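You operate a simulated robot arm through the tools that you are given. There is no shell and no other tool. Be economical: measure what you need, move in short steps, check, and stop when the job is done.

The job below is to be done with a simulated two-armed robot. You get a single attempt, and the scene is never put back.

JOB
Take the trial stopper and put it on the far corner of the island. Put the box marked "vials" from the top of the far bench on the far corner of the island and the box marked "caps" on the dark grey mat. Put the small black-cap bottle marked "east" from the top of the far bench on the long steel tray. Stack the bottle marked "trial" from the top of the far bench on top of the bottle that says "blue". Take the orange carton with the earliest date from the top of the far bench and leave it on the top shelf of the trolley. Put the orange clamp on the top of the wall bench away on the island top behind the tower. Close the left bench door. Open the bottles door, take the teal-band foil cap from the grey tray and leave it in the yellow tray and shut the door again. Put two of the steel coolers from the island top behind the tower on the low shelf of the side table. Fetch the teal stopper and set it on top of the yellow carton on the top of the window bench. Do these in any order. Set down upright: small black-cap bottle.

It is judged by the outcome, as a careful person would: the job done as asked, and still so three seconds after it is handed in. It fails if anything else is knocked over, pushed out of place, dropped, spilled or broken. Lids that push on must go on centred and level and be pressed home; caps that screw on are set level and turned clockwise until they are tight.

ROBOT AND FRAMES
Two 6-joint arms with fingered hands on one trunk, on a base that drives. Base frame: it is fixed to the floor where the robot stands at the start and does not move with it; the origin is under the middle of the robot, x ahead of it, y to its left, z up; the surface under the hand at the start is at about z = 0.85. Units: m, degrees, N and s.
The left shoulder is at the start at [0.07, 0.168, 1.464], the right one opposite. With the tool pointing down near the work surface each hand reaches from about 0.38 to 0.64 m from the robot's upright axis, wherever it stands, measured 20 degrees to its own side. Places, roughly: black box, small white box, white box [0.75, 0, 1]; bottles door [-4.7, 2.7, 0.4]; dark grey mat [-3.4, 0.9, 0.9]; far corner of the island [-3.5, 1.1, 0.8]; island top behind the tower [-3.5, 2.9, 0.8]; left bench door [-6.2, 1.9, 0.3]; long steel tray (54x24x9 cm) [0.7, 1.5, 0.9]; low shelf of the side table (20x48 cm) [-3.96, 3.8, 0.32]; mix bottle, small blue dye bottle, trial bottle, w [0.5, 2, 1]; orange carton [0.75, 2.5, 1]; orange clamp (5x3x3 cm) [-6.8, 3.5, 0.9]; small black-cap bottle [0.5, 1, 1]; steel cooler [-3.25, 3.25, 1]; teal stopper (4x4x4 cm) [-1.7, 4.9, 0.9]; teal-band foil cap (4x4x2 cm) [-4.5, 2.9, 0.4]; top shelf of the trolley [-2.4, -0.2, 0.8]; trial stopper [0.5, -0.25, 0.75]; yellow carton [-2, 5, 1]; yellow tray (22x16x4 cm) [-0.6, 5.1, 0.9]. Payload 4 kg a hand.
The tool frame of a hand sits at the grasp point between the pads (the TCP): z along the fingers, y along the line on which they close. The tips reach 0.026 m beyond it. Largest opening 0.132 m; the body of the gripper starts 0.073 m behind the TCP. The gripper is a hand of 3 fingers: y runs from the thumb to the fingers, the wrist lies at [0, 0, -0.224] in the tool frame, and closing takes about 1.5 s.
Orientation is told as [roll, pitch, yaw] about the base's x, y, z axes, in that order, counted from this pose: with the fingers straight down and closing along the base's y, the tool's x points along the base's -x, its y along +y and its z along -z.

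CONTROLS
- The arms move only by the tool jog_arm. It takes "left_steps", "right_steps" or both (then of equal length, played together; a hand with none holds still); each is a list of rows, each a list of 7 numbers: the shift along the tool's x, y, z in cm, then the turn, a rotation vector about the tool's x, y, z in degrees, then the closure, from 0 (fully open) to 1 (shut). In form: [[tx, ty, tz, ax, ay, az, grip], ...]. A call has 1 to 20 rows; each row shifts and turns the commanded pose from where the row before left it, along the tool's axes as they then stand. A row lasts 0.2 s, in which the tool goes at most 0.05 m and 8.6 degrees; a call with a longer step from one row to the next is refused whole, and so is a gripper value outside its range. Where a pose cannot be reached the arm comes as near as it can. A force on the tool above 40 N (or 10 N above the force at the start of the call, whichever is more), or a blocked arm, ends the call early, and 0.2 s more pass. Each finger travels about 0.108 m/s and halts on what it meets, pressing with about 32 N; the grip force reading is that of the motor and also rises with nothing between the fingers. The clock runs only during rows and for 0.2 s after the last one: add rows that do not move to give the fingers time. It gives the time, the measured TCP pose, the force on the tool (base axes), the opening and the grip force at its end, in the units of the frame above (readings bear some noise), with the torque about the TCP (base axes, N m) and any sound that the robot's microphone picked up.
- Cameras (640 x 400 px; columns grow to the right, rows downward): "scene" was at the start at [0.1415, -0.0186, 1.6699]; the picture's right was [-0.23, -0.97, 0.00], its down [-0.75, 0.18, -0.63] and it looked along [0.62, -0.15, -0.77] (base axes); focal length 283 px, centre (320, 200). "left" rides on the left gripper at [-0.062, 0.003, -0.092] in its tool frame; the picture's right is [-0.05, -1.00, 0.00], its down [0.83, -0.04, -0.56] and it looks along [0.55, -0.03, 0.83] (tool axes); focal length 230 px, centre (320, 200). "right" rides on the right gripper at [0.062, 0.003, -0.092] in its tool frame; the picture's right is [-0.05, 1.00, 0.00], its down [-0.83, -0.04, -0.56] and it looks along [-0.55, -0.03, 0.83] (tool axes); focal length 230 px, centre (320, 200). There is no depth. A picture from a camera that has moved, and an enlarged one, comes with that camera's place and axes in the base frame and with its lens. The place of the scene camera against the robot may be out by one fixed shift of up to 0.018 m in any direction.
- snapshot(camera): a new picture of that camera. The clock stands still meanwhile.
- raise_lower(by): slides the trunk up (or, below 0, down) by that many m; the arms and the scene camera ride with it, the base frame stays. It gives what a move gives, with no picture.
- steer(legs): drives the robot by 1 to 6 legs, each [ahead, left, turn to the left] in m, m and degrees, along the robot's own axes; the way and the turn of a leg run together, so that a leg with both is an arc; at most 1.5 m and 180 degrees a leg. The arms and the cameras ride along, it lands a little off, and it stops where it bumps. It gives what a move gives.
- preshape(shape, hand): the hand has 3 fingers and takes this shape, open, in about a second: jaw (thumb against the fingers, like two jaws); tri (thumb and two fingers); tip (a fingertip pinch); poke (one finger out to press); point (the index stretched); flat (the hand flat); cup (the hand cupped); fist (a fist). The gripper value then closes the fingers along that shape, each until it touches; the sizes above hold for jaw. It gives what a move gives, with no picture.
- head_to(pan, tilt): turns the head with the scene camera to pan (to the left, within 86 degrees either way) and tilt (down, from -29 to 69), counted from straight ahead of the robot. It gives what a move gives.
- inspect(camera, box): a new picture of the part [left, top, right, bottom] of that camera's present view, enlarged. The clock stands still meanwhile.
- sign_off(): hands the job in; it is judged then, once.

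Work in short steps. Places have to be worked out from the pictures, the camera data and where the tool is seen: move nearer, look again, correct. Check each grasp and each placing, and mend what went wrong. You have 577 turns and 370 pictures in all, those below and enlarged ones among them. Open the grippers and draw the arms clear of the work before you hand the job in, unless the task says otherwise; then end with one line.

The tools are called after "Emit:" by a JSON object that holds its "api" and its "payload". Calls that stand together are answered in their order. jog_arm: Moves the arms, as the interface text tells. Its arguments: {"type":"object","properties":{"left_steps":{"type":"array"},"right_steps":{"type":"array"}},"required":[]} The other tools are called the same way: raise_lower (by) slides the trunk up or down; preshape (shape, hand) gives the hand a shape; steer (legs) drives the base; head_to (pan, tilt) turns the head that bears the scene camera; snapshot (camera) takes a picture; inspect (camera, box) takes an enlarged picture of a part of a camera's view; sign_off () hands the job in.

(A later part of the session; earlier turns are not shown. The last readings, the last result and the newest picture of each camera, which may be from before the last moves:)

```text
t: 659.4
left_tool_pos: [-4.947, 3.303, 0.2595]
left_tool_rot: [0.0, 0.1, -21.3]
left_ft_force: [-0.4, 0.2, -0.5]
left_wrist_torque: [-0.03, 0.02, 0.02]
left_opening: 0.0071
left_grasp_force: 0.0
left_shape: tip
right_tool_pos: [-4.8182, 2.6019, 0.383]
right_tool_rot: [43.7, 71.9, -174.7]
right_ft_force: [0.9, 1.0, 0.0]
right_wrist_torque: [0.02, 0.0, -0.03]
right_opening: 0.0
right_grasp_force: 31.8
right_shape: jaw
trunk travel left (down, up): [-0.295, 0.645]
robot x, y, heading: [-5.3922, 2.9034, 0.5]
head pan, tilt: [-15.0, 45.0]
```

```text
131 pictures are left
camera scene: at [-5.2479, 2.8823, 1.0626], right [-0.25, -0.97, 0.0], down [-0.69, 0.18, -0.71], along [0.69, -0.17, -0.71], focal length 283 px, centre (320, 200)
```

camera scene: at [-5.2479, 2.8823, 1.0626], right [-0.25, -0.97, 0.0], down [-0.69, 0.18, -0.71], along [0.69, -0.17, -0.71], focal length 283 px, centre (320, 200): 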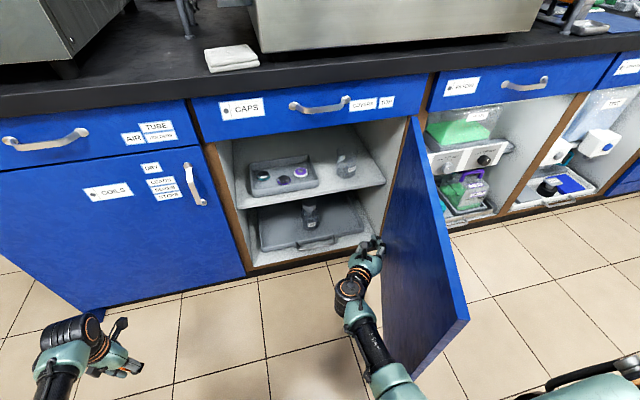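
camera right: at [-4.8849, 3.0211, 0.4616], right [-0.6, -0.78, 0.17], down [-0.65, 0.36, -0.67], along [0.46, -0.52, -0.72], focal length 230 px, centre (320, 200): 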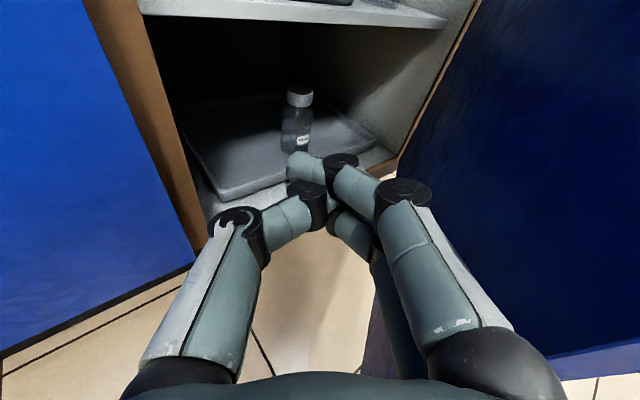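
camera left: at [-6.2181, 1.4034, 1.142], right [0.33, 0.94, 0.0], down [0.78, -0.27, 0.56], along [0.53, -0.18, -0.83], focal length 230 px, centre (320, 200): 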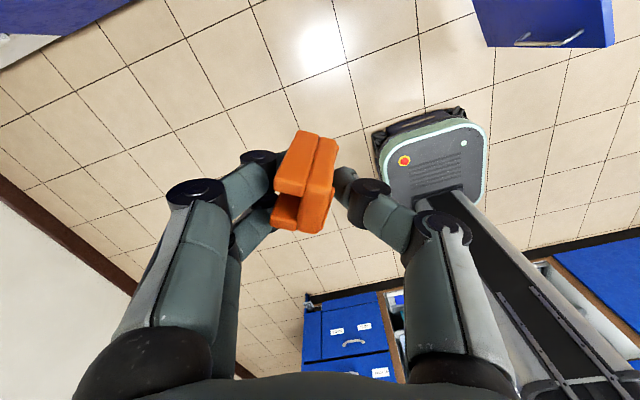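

Door is wide open. Step left and straighten the hand, tilting it down about 40°.

Emit:
{"api": "steer", "payload": {"legs": [[-0.05, 0.24, 0]]}}

Emit:
{"api": "jog_arm", "payload": {"right_steps": [[0, 0, 0, 8, 0, 0, 0.6], [0, 0, 0, 8, 0, 0, 0.4], [0, 0, 0, 8, 0, 0, 0.4], [0, 0, 0, 8, 0, 0, 0.4], [0, 0, 0, 8, 0, 0, 0.4], [0, 0, 0, 0, 0, 0, 0.4]]}}

Emit:
{"api": "snapshot", "payload": {"camera": "right"}}

```text
t: 661.2
left_tool_pos: [-4.9985, 3.5436, 0.2584]
left_tool_rot: [-0.2, 0.1, -21.2]
left_ft_force: [0.3, 0.5, -1.1]
left_wrist_torque: [-0.02, -0.01, 0.01]
left_opening: 0.0068
left_grasp_force: 0.1
left_shape: tip
right_tool_pos: [-4.8714, 2.8411, 0.384]
right_tool_rot: [43.9, 71.8, -174.5]
right_ft_force: [-0.7, 0.9, 0.1]
right_wrist_torque: [-0.03, 0.05, -0.01]
right_opening: 0.0001
right_grasp_force: 31.8
right_shape: jaw
trunk travel left (down, up): [-0.295, 0.645]
robot x, y, heading: [-5.4485, 3.1418, 0.6]
head pan, tilt: [-15.0, 45.0]
```

```text
t: 662.6
left_tool_pos: [-4.9984, 3.5432, 0.2589]
left_tool_rot: [-0.2, 0.1, -21.3]
left_ft_force: [-0.4, -0.2, -0.5]
left_wrist_torque: [-0.01, -0.01, 0.01]
left_opening: 0.0068
left_grasp_force: 0.0
left_shape: tip
right_tool_pos: [-4.872, 2.8408, 0.3818]
right_tool_rot: [5.9, 71.7, -174.6]
right_ft_force: [0.2, 1.3, -0.7]
right_wrist_torque: [-0.02, -0.01, -0.01]
right_opening: 0.0787
right_grasp_force: 0.1
right_shape: jaw
trunk travel left (down, up): [-0.295, 0.645]
robot x, y, heading: [-5.4448, 3.1448, 0.8]
head pan, tilt: [-15.0, 45.0]
```

```text
130 pictures are left
camera right: at [-4.9404, 2.8423, 0.4685], right [-0.02, -1.0, -0.02], down [-0.79, 0.03, -0.62], along [0.62, 0.0, -0.79], focal length 230 px, centre (320, 200)
```

right: 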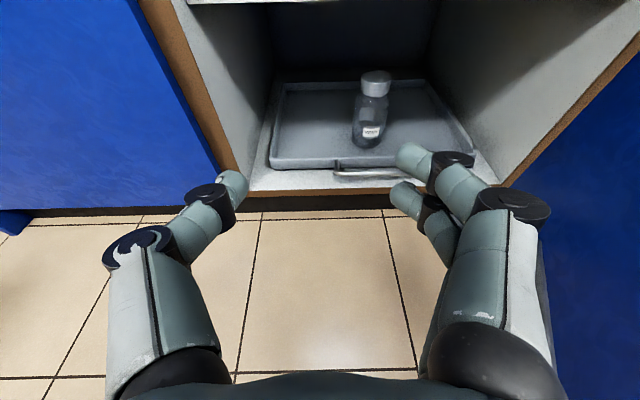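

Raise the hand to about z 0.54 with ~40° tilt.

Emit:
{"api": "jog_arm", "payload": {"right_steps": [[2.8, -0.6, -1, 0, -4.5, 0, 0.4], [2.8, -0.6, -1.3, 0, -4.5, 0, 0.4], [2.6, -0.6, -1.6, 0, -4.5, 0, 0.4], [2.5, -0.6, -1.8, 0, -4.5, 0, 0.4], [2.4, -0.6, -2, 0, -4.5, 0, 0.4], [0, 0, 0, 0, 0, 0, 0.4]]}}

Emit:
{"api": "snapshot", "payload": {"camera": "right"}}

```text
t: 664.0
left_tool_pos: [-4.9993, 3.543, 0.2593]
left_tool_rot: [-0.2, 0.1, -21.2]
left_ft_force: [-0.1, 0.9, -0.2]
left_wrist_torque: [0.0, 0.01, 0.01]
left_opening: 0.0069
left_grasp_force: 0.0
left_shape: tip
right_tool_pos: [-4.8806, 2.8736, 0.5362]
right_tool_rot: [1.8, 49.5, -176.9]
right_ft_force: [0.0, -0.7, 0.6]
right_wrist_torque: [-0.01, 0.01, 0.04]
right_opening: 0.0787
right_grasp_force: 0.0
right_shape: jaw
trunk travel left (down, up): [-0.295, 0.645]
robot x, y, heading: [-5.4463, 3.1462, 0.7]
head pan, tilt: [-15.0, 45.0]
```

```text
129 pictures are left
camera right: at [-4.9115, 2.8734, 0.6419], right [-0.01, -1.0, -0.02], down [-0.96, 0.01, -0.27], along [0.27, 0.02, -0.96], focal length 230 px, centre (320, 200)
```

right: 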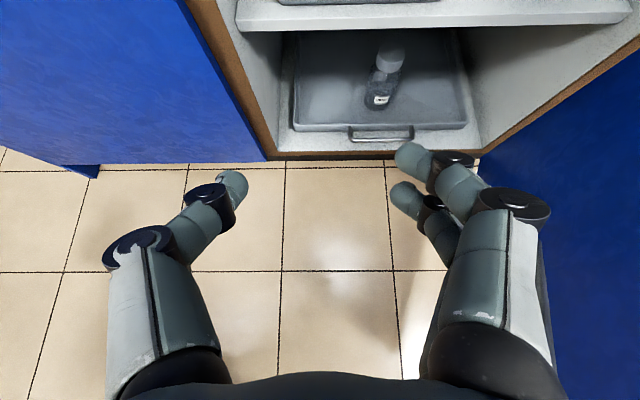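

Drive 0.2 m forward and look at the tray.

Emit:
{"api": "steer", "payload": {"legs": [[0.2, 0, -0.5]]}}

Emit:
{"api": "snapshot", "payload": {"camera": "right"}}

```text
t: 665.6
left_tool_pos: [-4.7956, 3.5417, 0.2588]
left_tool_rot: [-0.2, 0.2, -21.7]
left_ft_force: [-0.4, -0.7, 0.4]
left_wrist_torque: [-0.01, 0.02, 0.0]
left_opening: 0.007
left_grasp_force: 0.2
left_shape: tip
right_tool_pos: [-4.683, 2.8706, 0.5362]
right_tool_rot: [1.8, 49.3, -177.4]
right_ft_force: [-0.5, 0.7, 0.0]
right_wrist_torque: [0.01, -0.02, 0.02]
right_opening: 0.0787
right_grasp_force: 0.1
right_shape: jaw
trunk travel left (down, up): [-0.295, 0.645]
robot x, y, heading: [-5.2508, 3.1471, 0.2]
head pan, tilt: [-15.0, 45.0]
```

```text
128 pictures are left
camera right: at [-4.7134, 2.8706, 0.6411], right [-0.01, -1.0, -0.02], down [-0.96, 0.02, -0.27], along [0.27, 0.01, -0.96], focal length 230 px, centre (320, 200)
```

right: 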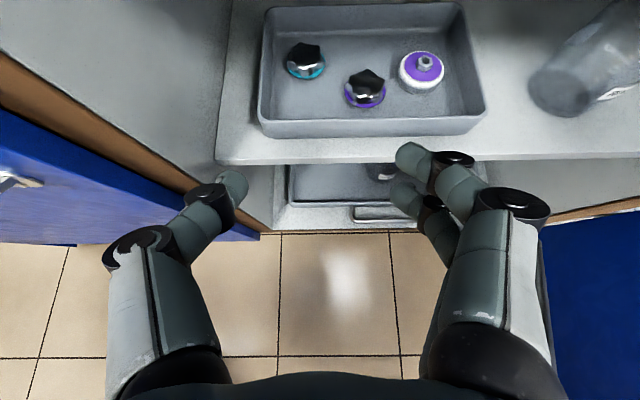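

Teal cap at ≈[-4.481, 2.888, 0.42], close to the tray's left wall. Move the hand forward over it at height and re-look.

Emit:
{"api": "jog_arm", "payload": {"right_steps": [[2, -0.4, 2.4, 0, 0, 0, 0.5], [2, -0.4, 2.4, 0, 0, 0, 0.55], [2, -0.4, 2.4, 0, 0, 0, 0.6], [2, 0, 2.4, 0, 0, 0, 0.6], [2, 0, 2.4, 0, 0, 0, 0.6], [0, 0, 0, 0, 0, 0, 0.6]]}}

Emit:
{"api": "snapshot", "payload": {"camera": "right"}}

```text
t: 667.0
left_tool_pos: [-4.7959, 3.541, 0.2593]
left_tool_rot: [-0.1, 0.1, -21.7]
left_ft_force: [-0.3, 0.6, -0.3]
left_wrist_torque: [-0.03, 0.0, 0.04]
left_opening: 0.007
left_grasp_force: 0.1
left_shape: tip
right_tool_pos: [-4.529, 2.8861, 0.5333]
right_tool_rot: [2.0, 49.3, -177.4]
right_ft_force: [0.4, -0.5, -0.6]
right_wrist_torque: [-0.01, 0.0, -0.01]
right_opening: 0.0533
right_grasp_force: 0.0
right_shape: jaw
trunk travel left (down, up): [-0.295, 0.645]
robot x, y, heading: [-5.2429, 3.1414, 0.1]
head pan, tilt: [-15.0, 45.0]
```

```text
127 pictures are left
camera right: at [-4.5589, 2.8852, 0.6384], right [-0.01, -1.0, -0.02], down [-0.96, 0.02, -0.27], along [0.27, 0.01, -0.96], focal length 230 px, centre (320, 200)
```

right: 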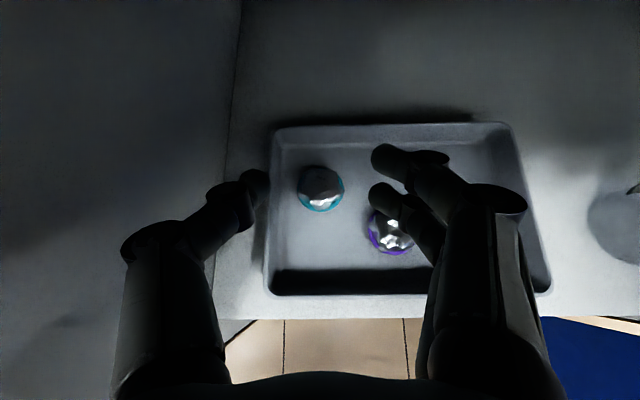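

Cap centre ≈[-4.487, 2.886]. Lower along to it in small steps.

Emit:
{"api": "jog_arm", "payload": {"right_steps": [[-1.35, 0.1, 2.1, 0, 0, 0, 0.62], [-1.35, 0.1, 2.1, 0, 0, 0, 0.62], [-1.35, 0, 2.1, 0, 0, 0, 0.62], [0, 0, 0, 0, 0, 0, 0.62]]}}

Emit:
{"api": "snapshot", "payload": {"camera": "right"}}

```text
t: 668.0
left_tool_pos: [-4.7961, 3.5403, 0.2594]
left_tool_rot: [-0.2, 0.1, -21.6]
left_ft_force: [0.4, -0.1, 0.3]
left_wrist_torque: [0.02, 0.0, -0.02]
left_opening: 0.007
left_grasp_force: 0.0
left_shape: tip
right_tool_pos: [-4.5048, 2.882, 0.4619]
right_tool_rot: [1.9, 49.5, -177.4]
right_ft_force: [0.1, -2.1, 1.0]
right_wrist_torque: [0.04, 0.01, -0.01]
right_opening: 0.0496
right_grasp_force: 0.1
right_shape: jaw
trunk travel left (down, up): [-0.295, 0.645]
robot x, y, heading: [-5.2427, 3.147, 0.2]
head pan, tilt: [-15.0, 45.0]
```

```text
126 pictures are left
camera right: at [-4.5358, 2.882, 0.5673], right [-0.01, -1.0, -0.02], down [-0.96, 0.02, -0.27], along [0.27, 0.01, -0.96], focal length 230 px, centre (320, 200)
```

right: 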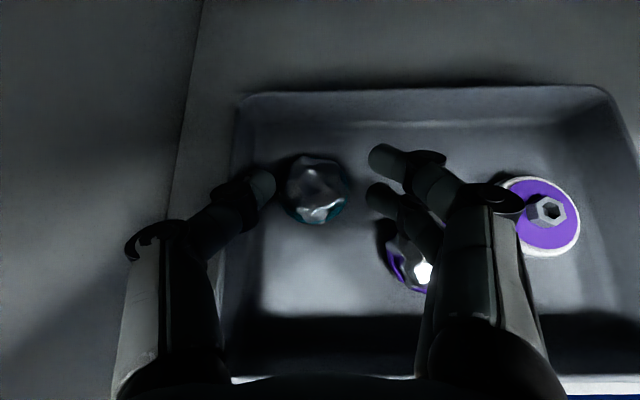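

Shift 4 mm left and lower the last 2.5 cm, then close.

Emit:
{"api": "jog_arm", "payload": {"right_steps": [[0, -0.4, 0, 0, 0, 0, 0.6], [-0.75, 0, 1.0, 0, 0, 0, 0.6], [-0.75, 0, 1.0, 0, 0, 0, 0.6], [0, 0, 0, 0, 0, 0, 0.7], [0, 0, 0, 0, 0, 0, 0.8], [0, 0, 0, 0, 0, 0, 0.9], [0, 0, 0, 0, 0, 0, 0.9]]}}

Emit:
{"api": "snapshot", "payload": {"camera": "right"}}

```text
t: 669.6
left_tool_pos: [-4.7975, 3.5417, 0.2611]
left_tool_rot: [-0.3, -0.1, -21.7]
left_ft_force: [0.1, 0.5, -0.9]
left_wrist_torque: [0.0, -0.03, -0.01]
left_opening: 0.0066
left_grasp_force: 0.0
left_shape: tip
right_tool_pos: [-4.4963, 2.8863, 0.4523]
right_tool_rot: [2.2, 51.0, -177.1]
right_ft_force: [3.6, -3.7, 32.5]
right_wrist_torque: [-0.93, -0.49, 0.04]
right_opening: 0.0305
right_grasp_force: 32.2
right_shape: jaw
trunk travel left (down, up): [-0.295, 0.645]
robot x, y, heading: [-5.246, 3.1433, 0.2]
head pan, tilt: [-15.0, 45.0]
```

```text
125 pictures are left
camera right: at [-4.5297, 2.8871, 0.5562], right [-0.01, -1.0, -0.02], down [-0.95, 0.02, -0.3], along [0.3, 0.01, -0.95], focal length 230 px, centre (320, 200)
```

right: 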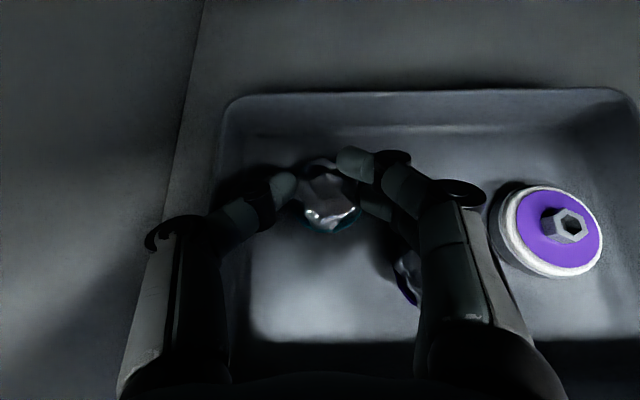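

Gripping at 3 cm with tips on the tray. Lift gently and check.

Emit:
{"api": "jog_arm", "payload": {"right_steps": [[1.0, 0, -0.85, 0, 0, 0, 0.95], [1.2, 0, -1.0, 0, 0, 0, 0.95], [1.2, 0, -1.0, 0, 0, 0, 0.95], [1.2, 0, -1.0, 0, 0, 0, 0.95], [0, 0, 0, 0, 0, 0, 0.95]]}}

Emit:
{"api": "snapshot", "payload": {"camera": "right"}}

```text
t: 670.8
left_tool_pos: [-4.7966, 3.5416, 0.2604]
left_tool_rot: [-0.2, 0.2, -21.7]
left_ft_force: [-0.5, 0.0, -0.2]
left_wrist_torque: [-0.03, -0.01, -0.02]
left_opening: 0.0068
left_grasp_force: 0.0
left_shape: tip
right_tool_pos: [-4.5013, 2.8889, 0.4963]
right_tool_rot: [1.8, 49.3, -177.3]
right_ft_force: [0.6, 0.0, 0.4]
right_wrist_torque: [0.0, -0.01, 0.0]
right_opening: 0.029
right_grasp_force: 32.0
right_shape: jaw
trunk travel left (down, up): [-0.295, 0.645]
robot x, y, heading: [-5.2458, 3.1448, 0.5]
head pan, tilt: [-15.0, 45.0]
```

```text
124 pictures are left
camera right: at [-4.5307, 2.8881, 0.602], right [-0.01, -1.0, -0.02], down [-0.96, 0.02, -0.27], along [0.27, 0.01, -0.96], focal length 230 px, centre (320, 200)
```

right: 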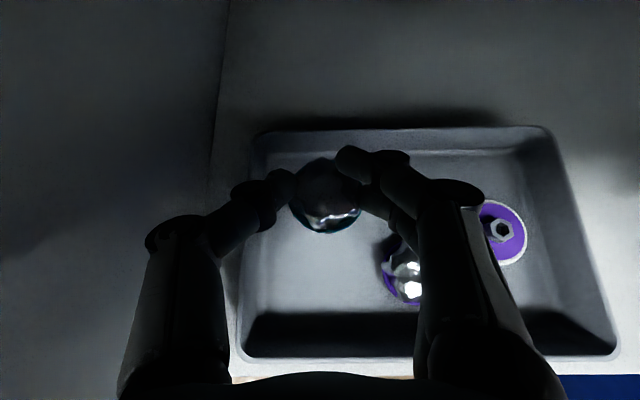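

Cap held. Back straight out.

Emit:
{"api": "jog_arm", "payload": {"right_steps": [[1.5, 0, -1.2, 0, 0, 0, 0.95], [0.8, 0, -0.6, 0, 0, 0, 0.95]]}}

Emit:
{"api": "steer", "payload": {"legs": [[-0.2, 0, 0], [-0.2, 0, 0]]}}

Emit:
{"api": "snapshot", "payload": {"camera": "right"}}

Emit:
{"api": "snapshot", "payload": {"camera": "scene"}}

```text
t: 671.4
left_tool_pos: [-4.7967, 3.5405, 0.2581]
left_tool_rot: [-0.2, 0.3, -21.6]
left_ft_force: [0.3, -0.3, -0.3]
left_wrist_torque: [-0.01, 0.0, -0.02]
left_opening: 0.0069
left_grasp_force: 0.0
left_shape: tip
right_tool_pos: [-4.5042, 2.8896, 0.5107]
right_tool_rot: [1.5, 48.0, -177.7]
right_ft_force: [-0.9, 0.3, 1.2]
right_wrist_torque: [0.02, 0.03, 0.02]
right_opening: 0.0291
right_grasp_force: 31.4
right_shape: jaw
trunk travel left (down, up): [-0.295, 0.645]
robot x, y, heading: [-5.2488, 3.1449, -0.0]
head pan, tilt: [-15.0, 45.0]
```

```text
t: 674.2
left_tool_pos: [-5.1978, 3.5385, 0.2583]
left_tool_rot: [-0.3, 0.1, -22.0]
left_ft_force: [0.2, -0.6, 0.2]
left_wrist_torque: [0.01, -0.03, 0.0]
left_opening: 0.0069
left_grasp_force: 0.0
left_shape: tip
right_tool_pos: [-4.904, 2.8851, 0.5269]
right_tool_rot: [1.9, 49.4, -177.6]
right_ft_force: [-0.3, 0.5, -0.3]
right_wrist_torque: [0.0, -0.02, -0.02]
right_opening: 0.0291
right_grasp_force: 31.8
right_shape: jaw
trunk travel left (down, up): [-0.295, 0.645]
robot x, y, heading: [-5.6506, 3.1415, -0.1]
head pan, tilt: [-15.0, 45.0]
```

```text
123 pictures are left
camera right: at [-4.9342, 2.885, 0.6321], right [-0.02, -1.0, -0.02], down [-0.96, 0.02, -0.27], along [0.27, 0.01, -0.96], focal length 230 px, centre (320, 200)
```

right: 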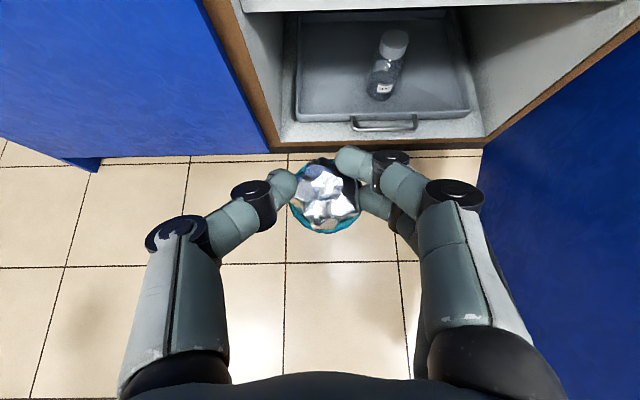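

```text
122 pictures are left
camera scene: at [-5.5055, 3.1213, 1.0627], right [-0.26, -0.97, 0.0], down [-0.68, 0.18, -0.71], along [0.68, -0.18, -0.71], focal length 283 px, centre (320, 200)
```

scene: 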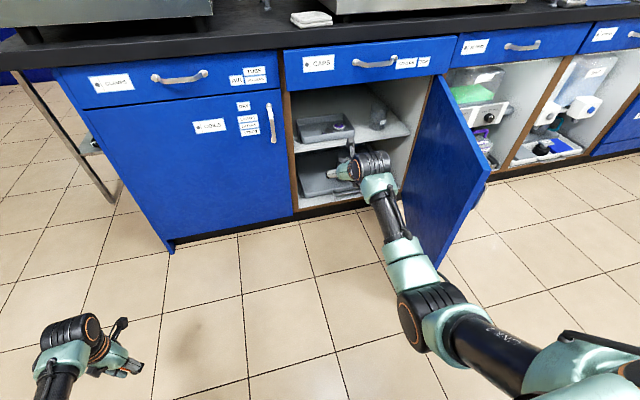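

The teal-band foil cap is in the hand. To shut the door, first retract the right hand (trunk up, hand down/back) so it can pass around the open door's edge.

Emit:
{"api": "raise_lower", "payload": {"by": 0.3}}

Emit:
{"api": "jog_arm", "payload": {"right_steps": [[-3.9, 0, 0, 0, 0, 0, 0.95], [-3.9, 0, 0, 0, 0, 0, 0.95], [-3.9, 0, 0, 0, 0, 0, 0.95], [-3.9, 0, 0, 0, 0, 0, 0.95], [-3.9, 0, 0, 0, 0, 0, 0.95], [-3.9, 0, 0, 0, 0, 0, 0.95], [-3.9, 0, 0, 0, 0, 0, 0.95], [-3.9, 0, 0, 0, 0, 0, 0.95]]}}

Emit:
{"api": "snapshot", "payload": {"camera": "scene"}}

```text
t: 677.2
left_tool_pos: [-5.1988, 3.5383, 0.5587]
left_tool_rot: [-0.2, 0.1, -22.0]
left_ft_force: [1.7, 0.0, 0.6]
left_wrist_torque: [0.01, 0.04, -0.05]
left_opening: 0.0069
left_grasp_force: 0.1
left_shape: tip
right_tool_pos: [-4.904, 2.8847, 0.8271]
right_tool_rot: [1.9, 49.5, -177.6]
right_ft_force: [0.7, 0.0, -0.3]
right_wrist_torque: [0.0, 0.03, 0.02]
right_opening: 0.0291
right_grasp_force: 31.6
right_shape: jaw
trunk travel left (down, up): [-0.595, 0.345]
robot x, y, heading: [-5.6518, 3.1407, -0.1]
head pan, tilt: [-15.0, 45.0]
```

```text
t: 679.0
left_tool_pos: [-5.1997, 3.5386, 0.5592]
left_tool_rot: [-0.2, 0.1, -22.0]
left_ft_force: [0.3, -0.7, 0.4]
left_wrist_torque: [0.02, -0.02, -0.02]
left_opening: 0.0069
left_grasp_force: 0.2
left_shape: tip
right_tool_pos: [-5.1063, 2.8763, 0.59]
right_tool_rot: [1.9, 49.3, -177.6]
right_ft_force: [0.0, -1.0, 0.6]
right_wrist_torque: [0.04, 0.02, 0.01]
right_opening: 0.0292
right_grasp_force: 32.0
right_shape: jaw
trunk travel left (down, up): [-0.595, 0.345]
robot x, y, heading: [-5.6529, 3.1415, 0.0]
head pan, tilt: [-15.0, 45.0]
```

```text
121 pictures are left
camera scene: at [-5.5055, 3.1212, 1.3626], right [-0.26, -0.97, 0.0], down [-0.68, 0.18, -0.71], along [0.68, -0.18, -0.71], focal length 283 px, centre (320, 200)
```

scene: 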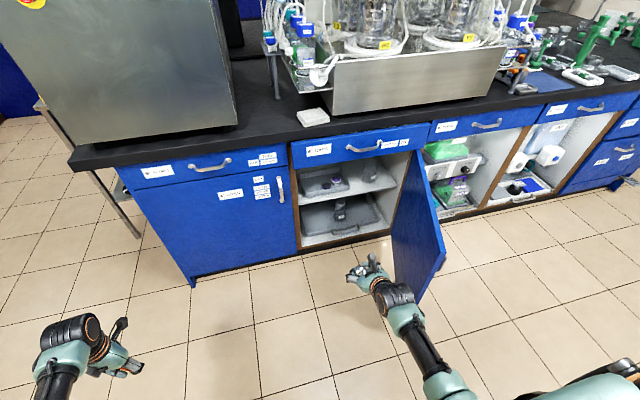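

I'll use the left hand's outer side to push the door shut. Move around to the door's outer side: back, right 1.1 m, forward.

Emit:
{"api": "steer", "payload": {"legs": [[-0.2, 0, 0], [0, -0.55, 0], [0, -0.55, 0], [0.36, 0, 0]]}}

Emit:
{"api": "head_to", "payload": {"pan": 20, "tilt": 45}}

Emit:
{"api": "snapshot", "payload": {"camera": "scene"}}

```text
t: 688.1
left_tool_pos: [-5.0389, 2.4386, 0.5591]
left_tool_rot: [-0.3, 0.0, -22.2]
left_ft_force: [-0.4, -0.2, -0.5]
left_wrist_torque: [0.0, 0.04, 0.02]
left_opening: 0.0069
left_grasp_force: 0.0
left_shape: tip
right_tool_pos: [-4.9501, 1.7764, 0.5906]
right_tool_rot: [2.0, 49.3, -177.8]
right_ft_force: [0.6, 0.1, -0.6]
right_wrist_torque: [0.0, 0.02, 0.02]
right_opening: 0.0295
right_grasp_force: 32.2
right_shape: jaw
trunk travel left (down, up): [-0.595, 0.345]
robot x, y, heading: [-5.4942, 2.0468, -0.1]
head pan, tilt: [-15.0, 45.0]
```

```text
t: 689.1
left_tool_pos: [-5.0408, 2.4385, 0.559]
left_tool_rot: [-0.2, 0.1, -22.2]
left_ft_force: [0.2, -0.3, -0.2]
left_wrist_torque: [0.0, -0.04, -0.01]
left_opening: 0.0068
left_grasp_force: 0.0
left_shape: tip
right_tool_pos: [-4.9495, 1.7765, 0.5896]
right_tool_rot: [1.8, 49.4, -177.8]
right_ft_force: [0.4, -0.4, 0.1]
right_wrist_torque: [0.03, 0.0, 0.04]
right_opening: 0.029
right_grasp_force: 32.5
right_shape: jaw
trunk travel left (down, up): [-0.595, 0.345]
robot x, y, heading: [-5.4903, 2.046, -0.1]
head pan, tilt: [20.0, 45.0]
```

```text
120 pictures are left
camera scene: at [-5.3497, 2.0712, 1.3626], right [0.34, -0.94, 0.0], down [-0.67, -0.24, -0.71], along [0.67, 0.24, -0.71], focal length 283 px, centre (320, 200)
```

scene: 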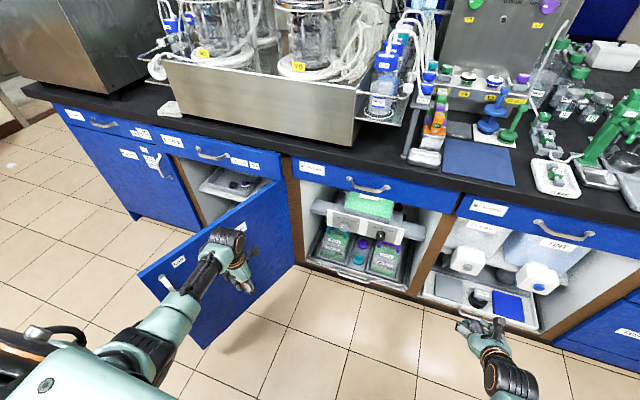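

Now push the door closed: slide left in short legs.

Emit:
{"api": "steer", "payload": {"legs": [[0, 0.05, 0], [0, 0.05, 0], [0, 0.05, 0], [0, 0.05, 0], [0, 0.05, 0], [0, 0.05, 0]]}}

Emit:
{"api": "snapshot", "payload": {"camera": "scene"}}

```text
t: 692.6
left_tool_pos: [-5.0361, 2.7384, 0.5587]
left_tool_rot: [-0.3, -0.2, -22.2]
left_ft_force: [12.0, -11.3, 0.1]
left_wrist_torque: [0.64, 0.73, -0.48]
left_opening: 0.0064
left_grasp_force: 0.1
left_shape: tip
right_tool_pos: [-4.9481, 2.0773, 0.5902]
right_tool_rot: [1.9, 49.3, -177.8]
right_ft_force: [0.2, -0.5, -0.1]
right_wrist_torque: [-0.02, 0.0, -0.01]
right_opening: 0.0293
right_grasp_force: 31.6
right_shape: jaw
trunk travel left (down, up): [-0.595, 0.345]
robot x, y, heading: [-5.4892, 2.3467, -0.1]
head pan, tilt: [20.0, 45.0]
```

```text
119 pictures are left
camera scene: at [-5.3481, 2.373, 1.3625], right [0.34, -0.94, 0.0], down [-0.67, -0.24, -0.71], along [0.66, 0.24, -0.71], focal length 283 px, centre (320, 200)
```

scene: 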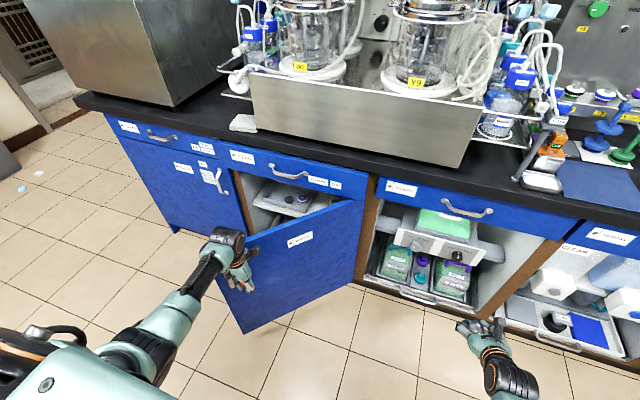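

Turn the left hand so its finger side faces forward more, then push ahead in short legs.

Emit:
{"api": "jog_arm", "payload": {"left_steps": [[0, 0, 0, 0, 0, 8, 0.95], [0, 0, 0, 0, 0, 8, 0.95], [0, 0, 0, 0, 0, 8, 0.95], [0, 0, 0, 0, 0, 8, 0.95], [0, 0, 0, 0, 0, 8, 0.95]]}}

Emit:
{"api": "steer", "payload": {"legs": [[0.05, 0.02, 0], [0.05, 0.02, 0], [0.05, 0.02, 0], [0.04, 0.02, 0]]}}

Emit:
{"api": "snapshot", "payload": {"camera": "scene"}}

```text
t: 693.9
left_tool_pos: [-5.0379, 2.7385, 0.5611]
left_tool_rot: [0.0, -0.1, -62.4]
left_ft_force: [-0.7, -0.1, -0.5]
left_wrist_torque: [0.02, -0.02, 0.02]
left_opening: 0.0065
left_grasp_force: 0.1
left_shape: tip
right_tool_pos: [-4.948, 2.0772, 0.5907]
right_tool_rot: [1.8, 49.4, -177.9]
right_ft_force: [-0.9, 0.9, -0.4]
right_wrist_torque: [-0.01, 0.01, 0.01]
right_opening: 0.029
right_grasp_force: 31.9
right_shape: jaw
trunk travel left (down, up): [-0.595, 0.345]
robot x, y, heading: [-5.4916, 2.3454, -0.3]
head pan, tilt: [20.0, 45.0]
```

```text
t: 696.4
left_tool_pos: [-4.8476, 2.8162, 0.5603]
left_tool_rot: [-0.1, -0.2, -62.2]
left_ft_force: [0.4, 0.0, -1.2]
left_wrist_torque: [0.01, 0.03, -0.02]
left_opening: 0.0063
left_grasp_force: 0.0
left_shape: tip
right_tool_pos: [-4.7587, 2.1563, 0.5896]
right_tool_rot: [1.8, 49.3, -177.8]
right_ft_force: [0.3, -0.2, 0.3]
right_wrist_torque: [-0.02, -0.03, 0.03]
right_opening: 0.0291
right_grasp_force: 32.3
right_shape: jaw
trunk travel left (down, up): [-0.595, 0.345]
robot x, y, heading: [-5.3069, 2.4274, -0.1]
head pan, tilt: [20.0, 45.0]
```

```text
118 pictures are left
camera scene: at [-5.1579, 2.451, 1.3625], right [0.34, -0.94, 0.0], down [-0.67, -0.24, -0.71], along [0.66, 0.24, -0.71], focal length 283 px, centre (320, 200)
```

scene: 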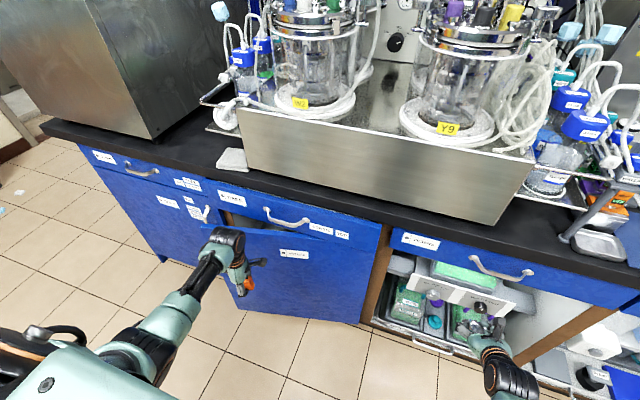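

Nearly shut. Finish with the left arm alone (keep the right hand out of the open cabinet).

Emit:
{"api": "jog_arm", "payload": {"left_steps": [[-0.93, 1.77, 0, 0, 0, 0, 0.95], [-0.93, 1.77, 0, 0, 0, 0, 0.95], [-0.93, 1.77, 0, 0, 0, 0, 0.95], [-0.93, 1.77, 0, 0, 0, 0, 0.95], [-0.93, 1.77, 0, 0, 0, 0, 0.95], [-0.93, 1.77, 0, 0, 0, 0, 0.95], [-0.93, 1.77, 0, 0, 0, 0, 0.95], [-0.93, 1.77, 0, 0, 0, 0, 0.95], [-0.93, 1.77, 0, 0, 0, 0, 0.95]]}}

Emit:
{"api": "snapshot", "payload": {"camera": "scene"}}

```text
t: 698.4
left_tool_pos: [-4.7158, 2.7989, 0.5786]
left_tool_rot: [-0.3, -0.4, -62.1]
left_ft_force: [2.2, -1.3, 1.7]
left_wrist_torque: [0.09, 0.16, -0.02]
left_opening: 0.0066
left_grasp_force: 0.0
left_shape: tip
left hand out of reach, approached as far as the arm can: row 6, 7, 8, 9
right_tool_pos: [-4.7605, 2.1595, 0.5903]
right_tool_rot: [2.1, 49.4, -177.5]
right_ft_force: [0.4, -1.7, -1.6]
right_wrist_torque: [0.0, -0.02, -0.03]
right_opening: 0.0291
right_grasp_force: 31.9
right_shape: jaw
trunk travel left (down, up): [-0.595, 0.345]
robot x, y, heading: [-5.3039, 2.4228, -0.2]
head pan, tilt: [20.0, 45.0]
```

```text
117 pictures are left
camera scene: at [-5.1618, 2.4547, 1.3626], right [0.34, -0.94, 0.0], down [-0.66, -0.24, -0.71], along [0.67, 0.24, -0.71], focal length 283 px, centre (320, 200)
```

scene: 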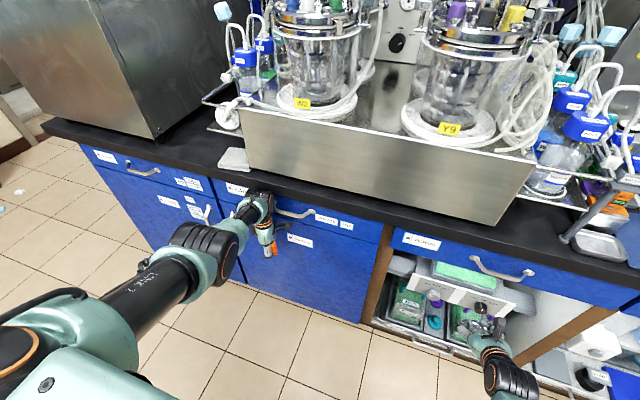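

Emit:
{"api": "inspect", "payload": {"camera": "scene", "box": [180, 160, 400, 330]}}

```text
2.35 times, centred on (290, 245) of scene
camera zoom: at [-5.1618, 2.4547, 1.3626], right [0.34, -0.94, 0.0], down [-0.66, -0.24, -0.71], along [0.67, 0.24, -0.71], focal length 666 px, centre (391, 94)
```

zoom: 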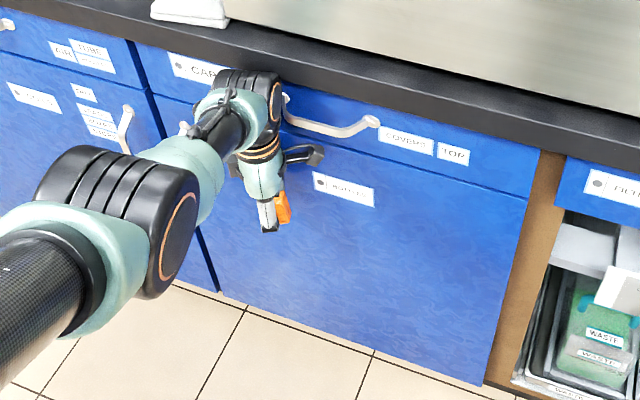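

Looks closed; press firmly with a short drive.

Emit:
{"api": "steer", "payload": {"legs": [[0.02, 0, 0], [0.015, 0, 0]]}}

Emit:
{"api": "inspect", "payload": {"camera": "scene", "box": [180, 160, 400, 330]}}

```text
t: 699.2
left_tool_pos: [-4.719, 2.8009, 0.57]
left_tool_rot: [-1.6, 0.7, -61.7]
left_ft_force: [0.2, -1.0, -0.8]
left_wrist_torque: [0.01, -0.01, 0.02]
left_opening: 0.0067
left_grasp_force: 0.1
left_shape: tip
right_tool_pos: [-4.7461, 2.158, 0.5905]
right_tool_rot: [1.9, 49.3, -177.5]
right_ft_force: [-0.6, -0.6, 0.1]
right_wrist_torque: [0.01, 0.0, 0.0]
right_opening: 0.0291
right_grasp_force: 32.3
right_shape: jaw
trunk travel left (down, up): [-0.595, 0.345]
robot x, y, heading: [-5.2854, 2.4238, 0.2]
head pan, tilt: [20.0, 45.0]
stopped in leg 1: the robot was blocked; the commanded pose is now the measured one
```

```text
2.35 times, centred on (290, 245) of scene
camera zoom: at [-5.1478, 2.4505, 1.3627], right [0.34, -0.94, 0.0], down [-0.66, -0.24, -0.71], along [0.66, 0.24, -0.71], focal length 666 px, centre (391, 94)
```

zoom: 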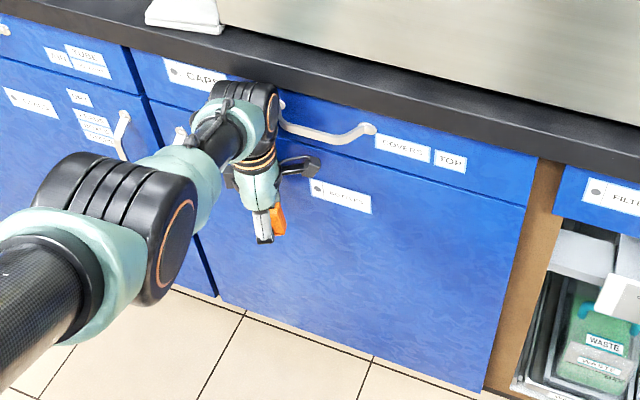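

Blocked against the shut door. Back away and check both doors from a distance.

Emit:
{"api": "steer", "payload": {"legs": [[-0.3, 0, 0]]}}

Emit:
{"api": "head_to", "payload": {"pan": 15, "tilt": 40}}

Emit:
{"api": "snapshot", "payload": {"camera": "scene"}}

Emit:
{"api": "inspect", "payload": {"camera": "scene", "box": [100, 180, 400, 340]}}

```text
t: 701.3
left_tool_pos: [-5.0179, 2.8, 0.5705]
left_tool_rot: [-1.5, 0.4, -61.8]
left_ft_force: [0.0, 0.3, -0.2]
left_wrist_torque: [-0.04, -0.06, 0.04]
left_opening: 0.0065
left_grasp_force: 0.0
left_shape: tip
right_tool_pos: [-5.0454, 2.158, 0.5886]
right_tool_rot: [1.8, 49.4, -177.5]
right_ft_force: [0.2, -0.3, 0.9]
right_wrist_torque: [0.05, 0.01, -0.01]
right_opening: 0.0289
right_grasp_force: 32.0
right_shape: jaw
trunk travel left (down, up): [-0.595, 0.345]
robot x, y, heading: [-5.5917, 2.4219, 0.6]
head pan, tilt: [20.0, 45.0]
```

```text
t: 701.9
left_tool_pos: [-5.0175, 2.8008, 0.5693]
left_tool_rot: [-1.5, 0.5, -61.7]
left_ft_force: [-0.3, 0.4, 0.7]
left_wrist_torque: [0.0, 0.01, -0.02]
left_opening: 0.0068
left_grasp_force: 0.1
left_shape: tip
right_tool_pos: [-5.0453, 2.1586, 0.59]
right_tool_rot: [1.9, 49.3, -177.3]
right_ft_force: [0.4, -0.8, 0.5]
right_wrist_torque: [-0.01, -0.02, -0.01]
right_opening: 0.0291
right_grasp_force: 31.5
right_shape: jaw
trunk travel left (down, up): [-0.595, 0.345]
robot x, y, heading: [-5.5933, 2.4244, 0.2]
head pan, tilt: [15.0, 40.0]
```

```text
114 pictures are left
camera scene: at [-5.4414, 2.4447, 1.3698], right [0.26, -0.96, 0.0], down [-0.62, -0.17, -0.77], along [0.74, 0.2, -0.64], focal length 283 px, centre (320, 200)
```

scene: 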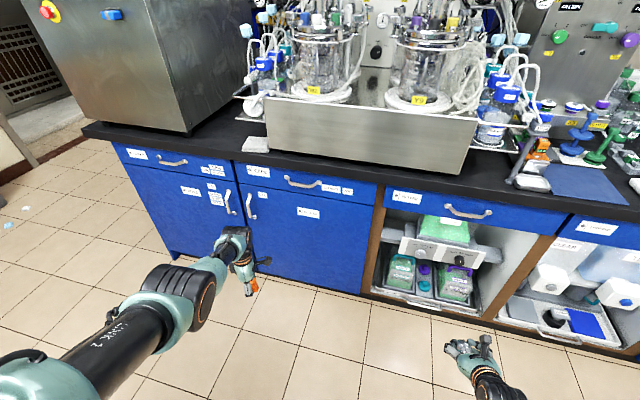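

```text
2.13 times, centred on (250, 260) of scene
camera zoom: at [-5.4414, 2.4447, 1.3698], right [0.26, -0.96, 0.0], down [-0.62, -0.17, -0.77], along [0.74, 0.2, -0.64], focal length 604 px, centre (469, 72)
```

zoom: 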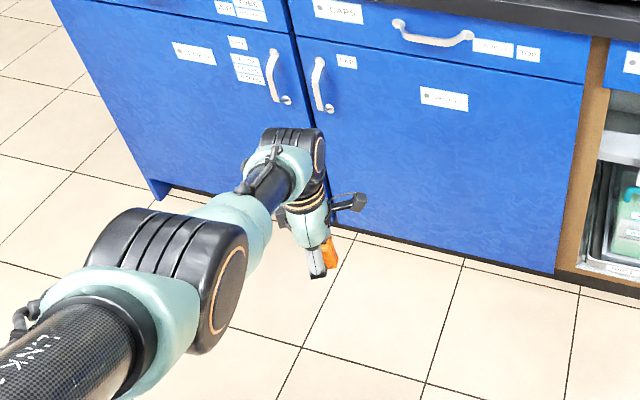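

Door is flush. Raise the trunk and carry clamp and cap round the north aisle to the island's east side.

Emit:
{"api": "raise_lower", "payload": {"by": 0.33}}

Emit:
{"api": "steer", "payload": {"legs": [[0, 1.0, 0], [0, 0.93, 0], [1.4, 0, 0], [1.4, 0, 0]]}}

Emit:
{"api": "steer", "payload": {"legs": [[0.3, 0, 0], [0, 0, -180], [0, 0.7, 0], [0, 0.7, 0]]}}

Emit:
{"api": "head_to", "payload": {"pan": 15, "tilt": 45}}

Emit:
{"api": "snapshot", "payload": {"camera": "scene"}}

```text
t: 705.2
left_tool_pos: [-5.0171, 2.8001, 0.8997]
left_tool_rot: [-1.5, 0.4, -61.6]
left_ft_force: [0.2, 0.4, -0.3]
left_wrist_torque: [0.04, 0.01, 0.01]
left_opening: 0.0065
left_grasp_force: 0.1
left_shape: tip
right_tool_pos: [-5.0446, 2.159, 0.9183]
right_tool_rot: [1.9, 49.3, -177.4]
right_ft_force: [0.6, 0.8, -1.0]
right_wrist_torque: [0.0, -0.03, 0.02]
right_opening: 0.0292
right_grasp_force: 32.1
right_shape: jaw
trunk travel left (down, up): [-0.925, 0.015]
robot x, y, heading: [-5.5902, 2.4241, 0.1]
head pan, tilt: [15.0, 40.0]
```

```text
t: 728.1
left_tool_pos: [-2.1986, 4.7452, 0.8998]
left_tool_rot: [-1.6, 0.4, -61.6]
left_ft_force: [-0.1, -0.1, 0.2]
left_wrist_torque: [-0.02, -0.02, 0.02]
left_opening: 0.0066
left_grasp_force: 0.1
left_shape: tip
right_tool_pos: [-2.2276, 4.1058, 0.9182]
right_tool_rot: [1.9, 49.4, -177.4]
right_ft_force: [0.1, 0.1, -0.4]
right_wrist_torque: [0.03, 0.0, -0.01]
right_opening: 0.0289
right_grasp_force: 32.3
right_shape: jaw
trunk travel left (down, up): [-0.925, 0.015]
robot x, y, heading: [-2.7691, 4.3706, 0.2]
head pan, tilt: [15.0, 40.0]
```

```text
t: 744.4
left_tool_pos: [-3.0256, 2.5866, 0.8999]
left_tool_rot: [-1.5, 0.4, 118.9]
left_ft_force: [-0.8, 0.7, 0.1]
left_wrist_torque: [-0.02, 0.0, -0.03]
left_opening: 0.0063
left_grasp_force: 0.0
left_shape: tip
right_tool_pos: [-3.0022, 3.229, 0.9194]
right_tool_rot: [1.8, 49.3, 2.9]
right_ft_force: [0.2, -0.2, -0.4]
right_wrist_torque: [0.0, 0.04, 0.0]
right_opening: 0.0289
right_grasp_force: 31.7
right_shape: jaw
trunk travel left (down, up): [-0.925, 0.015]
robot x, y, heading: [-2.4545, 2.9681, -179.1]
head pan, tilt: [15.0, 40.0]
```

```text
t: 745.1
left_tool_pos: [-3.0267, 2.5858, 0.8988]
left_tool_rot: [-1.5, 0.4, 118.7]
left_ft_force: [0.4, -0.3, 0.1]
left_wrist_torque: [0.04, -0.02, -0.02]
left_opening: 0.0067
left_grasp_force: 0.1
left_shape: tip
right_tool_pos: [-3.0024, 3.2271, 0.9199]
right_tool_rot: [1.8, 49.4, 3.1]
right_ft_force: [0.5, 0.0, 0.7]
right_wrist_torque: [-0.01, 0.02, 0.0]
right_opening: 0.0288
right_grasp_force: 32.3
right_shape: jaw
trunk travel left (down, up): [-0.925, 0.015]
robot x, y, heading: [-2.4544, 2.9677, -179.6]
head pan, tilt: [15.0, 45.0]
```

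```text
112 pictures are left
camera scene: at [-2.567, 2.9442, 1.6926], right [-0.27, 0.96, 0.0], down [0.68, 0.19, -0.71], along [-0.68, -0.19, -0.71], focal length 283 px, centre (320, 200)
```

scene: 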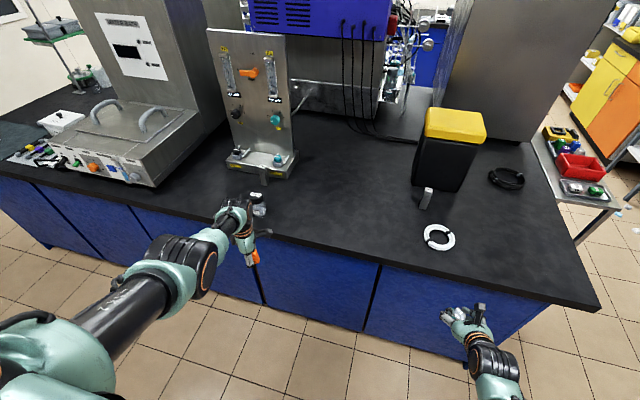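

Free top between the tower and the bin, e.g. [-3.40, 2.88]. Check how the clamp hangs with the left camera, then drive in.

Emit:
{"api": "steer", "payload": {"legs": [[0, -0.28, 0]]}}

Emit:
{"api": "jog_arm", "payload": {"left_steps": [[0, 0, -2, 0, 0, 0, 0.95], [0, 0, -2, 0, 0, 0, 0.95]]}}

Emit:
{"api": "snapshot", "payload": {"camera": "left"}}

```text
t: 747.0
left_tool_pos: [-3.0291, 2.8637, 0.8998]
left_tool_rot: [-1.5, 0.3, 118.8]
left_ft_force: [0.2, -0.7, 0.1]
left_wrist_torque: [0.04, 0.03, 0.01]
left_opening: 0.0065
left_grasp_force: 0.0
left_shape: tip
right_tool_pos: [-3.0059, 3.5056, 0.9203]
right_tool_rot: [2.0, 49.3, 3.2]
right_ft_force: [-0.3, 0.6, 0.6]
right_wrist_torque: [0.01, 0.04, 0.03]
right_opening: 0.0289
right_grasp_force: 32.3
right_shape: jaw
trunk travel left (down, up): [-0.925, 0.015]
robot x, y, heading: [-2.4578, 3.2482, -179.1]
head pan, tilt: [15.0, 45.0]
```

```text
t: 747.6
left_tool_pos: [-3.0298, 2.8653, 0.941]
left_tool_rot: [-1.6, 0.3, 118.8]
left_ft_force: [-0.7, 1.1, 0.3]
left_wrist_torque: [-0.01, 0.01, 0.0]
left_opening: 0.0066
left_grasp_force: 0.1
left_shape: tip
right_tool_pos: [-3.0047, 3.5056, 0.9206]
right_tool_rot: [2.0, 49.4, 3.0]
right_ft_force: [-0.9, 0.1, -0.5]
right_wrist_torque: [-0.04, 0.01, 0.01]
right_opening: 0.0287
right_grasp_force: 32.0
right_shape: jaw
trunk travel left (down, up): [-0.925, 0.015]
robot x, y, heading: [-2.4625, 3.2471, -179.0]
head pan, tilt: [15.0, 45.0]
```

```text
111 pictures are left
camera left: at [-3.0649, 2.9157, 1.0322], right [0.85, 0.53, 0.03], down [0.42, -0.71, 0.56], along [0.31, -0.47, -0.83], focal length 230 px, centre (320, 200)
```

left: 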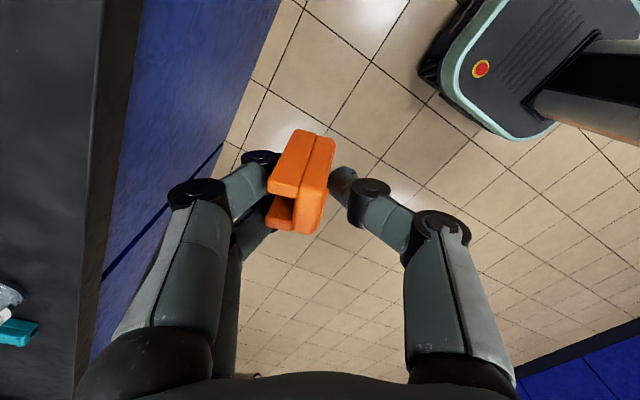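

Drive ahead 0.36 m and lower the clamp to the island top.

Emit:
{"api": "steer", "payload": {"legs": [[0.36, 0, 0]]}}

Emit:
{"api": "jog_arm", "payload": {"left_steps": [[0, 0, 2, 0, 0, 0, 0.95], [0, 0, 1.5, 0, 0, 0, 0.95], [0, 0, 0.5, 0, 0, 0, 0.95], [0, 0, 0.4, 0, 0, 0, 0.95], [0, 0, 0.4, 0, 0, 0, 0.95], [0, 0, 0.4, 0, 0, 0, 0.95], [0, 0, 0.4, 0, 0, 0, 0.95], [0, 0, 0.4, 0, 0, 0, 0.95]]}}

Emit:
{"api": "snapshot", "payload": {"camera": "left"}}

```text
t: 749.9
left_tool_pos: [-3.3881, 2.8641, 0.9416]
left_tool_rot: [-1.4, 0.5, 118.7]
left_ft_force: [1.0, 1.3, -0.1]
left_wrist_torque: [-0.01, 0.04, 0.0]
left_opening: 0.0065
left_grasp_force: 0.3
left_shape: tip
right_tool_pos: [-3.3624, 3.5074, 0.9214]
right_tool_rot: [1.8, 49.4, 3.0]
right_ft_force: [1.1, 0.6, 0.3]
right_wrist_torque: [-0.03, -0.01, 0.03]
right_opening: 0.0287
right_grasp_force: 31.8
right_shape: jaw
trunk travel left (down, up): [-0.925, 0.015]
robot x, y, heading: [-2.8183, 3.2473, -179.4]
head pan, tilt: [15.0, 45.0]
```

```text
t: 751.7
left_tool_pos: [-3.3798, 2.8673, 0.8858]
left_tool_rot: [-1.5, 0.4, 118.6]
left_ft_force: [0.4, -0.1, -1.0]
left_wrist_torque: [0.02, -0.01, 0.04]
left_opening: 0.0065
left_grasp_force: 0.1
left_shape: tip
left hand out of reach, approached as far as the arm can: row 5, 6, 8
right_tool_pos: [-3.362, 3.5052, 0.92]
right_tool_rot: [1.9, 49.3, 3.0]
right_ft_force: [0.2, -0.2, -0.4]
right_wrist_torque: [0.02, 0.01, 0.0]
right_opening: 0.029
right_grasp_force: 31.7
right_shape: jaw
trunk travel left (down, up): [-0.925, 0.015]
robot x, y, heading: [-2.8143, 3.2438, -179.6]
head pan, tilt: [15.0, 45.0]
```

```text
110 pictures are left
camera left: at [-3.4149, 2.9191, 0.9774], right [0.85, 0.52, 0.03], down [0.42, -0.71, 0.56], along [0.31, -0.47, -0.83], focal length 230 px, centre (320, 200)
```

left: 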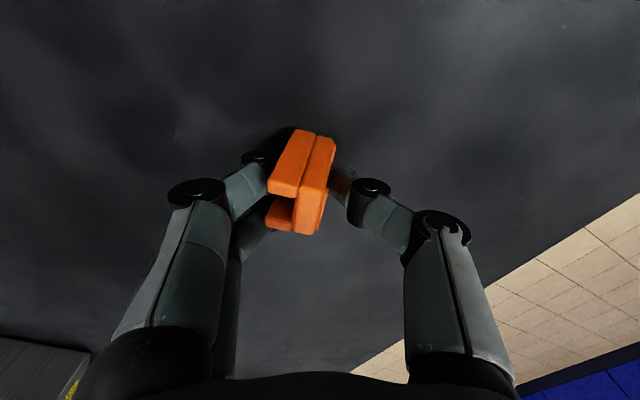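

At reach limit; lower the last bit with the trunk.

Emit:
{"api": "raise_lower", "payload": {"by": -0.008}}

Emit:
{"api": "jog_arm", "payload": {"left_steps": [[0, 0, 0, 0, 0, 0, 0.7], [0, 0, 0, 0, 0, 0, 0.4], [0, 0, 0, 0, 0, 0, 0.2], [0, 0, 0, 0, 0, 0, 0], [0, 0, 0, 0, 0, 0, 0], [0, 0, 0, 0, 0, 0, 0]]}}

Emit:
{"api": "snapshot", "payload": {"camera": "left"}}

```text
t: 752.3
left_tool_pos: [-3.3802, 2.8683, 0.8775]
left_tool_rot: [-1.4, 0.4, 118.6]
left_ft_force: [-0.3, -0.3, 2.2]
left_wrist_torque: [0.01, 0.03, -0.03]
left_opening: 0.0065
left_grasp_force: 0.0
left_shape: tip
right_tool_pos: [-3.3631, 3.5047, 0.9113]
right_tool_rot: [1.9, 49.4, 2.9]
right_ft_force: [0.1, 0.1, 0.7]
right_wrist_torque: [0.02, 0.03, 0.0]
right_opening: 0.0289
right_grasp_force: 31.5
right_shape: jaw
trunk travel left (down, up): [-0.917, 0.023]
robot x, y, heading: [-2.8161, 3.2399, -179.6]
head pan, tilt: [15.0, 45.0]
```

```text
t: 753.7
left_tool_pos: [-3.3782, 2.8665, 0.8769]
left_tool_rot: [-1.5, 0.4, 118.7]
left_ft_force: [0.9, 0.7, 1.6]
left_wrist_torque: [-0.07, 0.1, 0.04]
left_opening: 0.1316
left_grasp_force: 0.1
left_shape: tip
right_tool_pos: [-3.3625, 3.5055, 0.9115]
right_tool_rot: [1.8, 49.3, 2.9]
right_ft_force: [-1.0, 0.0, -0.2]
right_wrist_torque: [-0.01, 0.02, 0.01]
right_opening: 0.029
right_grasp_force: 32.5
right_shape: jaw
trunk travel left (down, up): [-0.917, 0.023]
robot x, y, heading: [-2.8182, 3.2432, -179.4]
head pan, tilt: [15.0, 45.0]
```

```text
109 pictures are left
camera left: at [-3.415, 2.919, 0.9693], right [0.85, 0.52, 0.03], down [0.42, -0.71, 0.56], along [0.31, -0.47, -0.83], focal length 230 px, centre (320, 200)
```

left: 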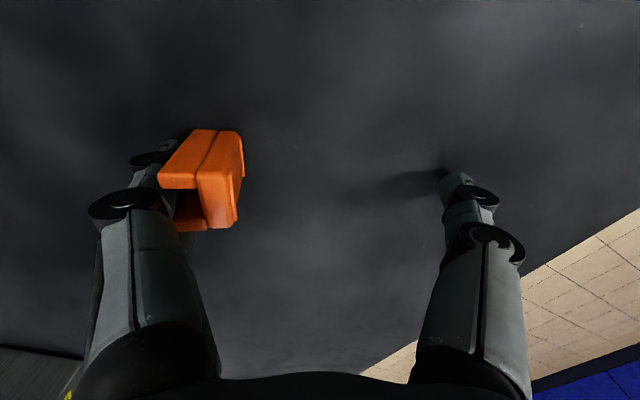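

The clamp's slot is still around a finger. Zoom in to see how it sits.

Emit:
{"api": "inspect", "payload": {"camera": "left", "box": [80, 100, 280, 260]}}

Emit:
{"api": "inspect", "payload": {"camera": "scene", "box": [200, 150, 360, 290]}}

```text
2.50 times, centred on (180, 180) of left
camera zoom: at [-3.415, 2.919, 0.9693], right [0.85, 0.52, 0.03], down [0.42, -0.71, 0.56], along [0.31, -0.47, -0.83], focal length 575 px, centre (670, 250)
```

zoom: 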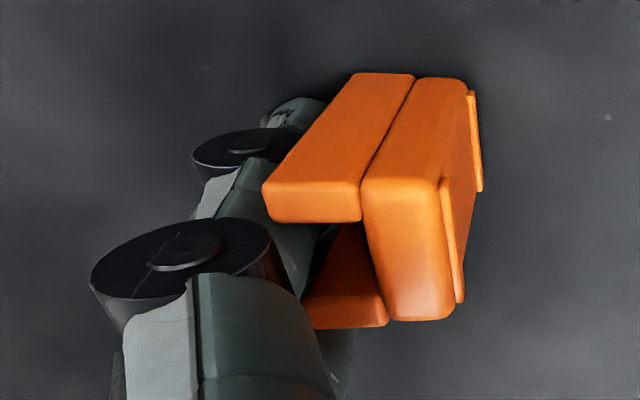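

```text
2.86 times, centred on (280, 220) of scene
camera zoom: at [-2.9282, 3.2211, 1.6846], right [-0.27, 0.96, 0.0], down [0.68, 0.19, -0.71], along [-0.68, -0.19, -0.71], focal length 809 px, centre (434, 143)
```

zoom: 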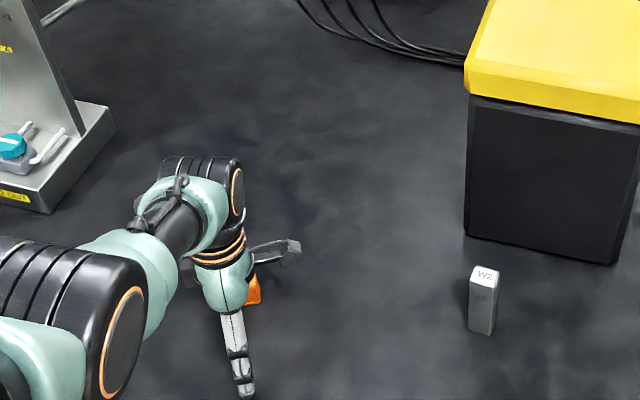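

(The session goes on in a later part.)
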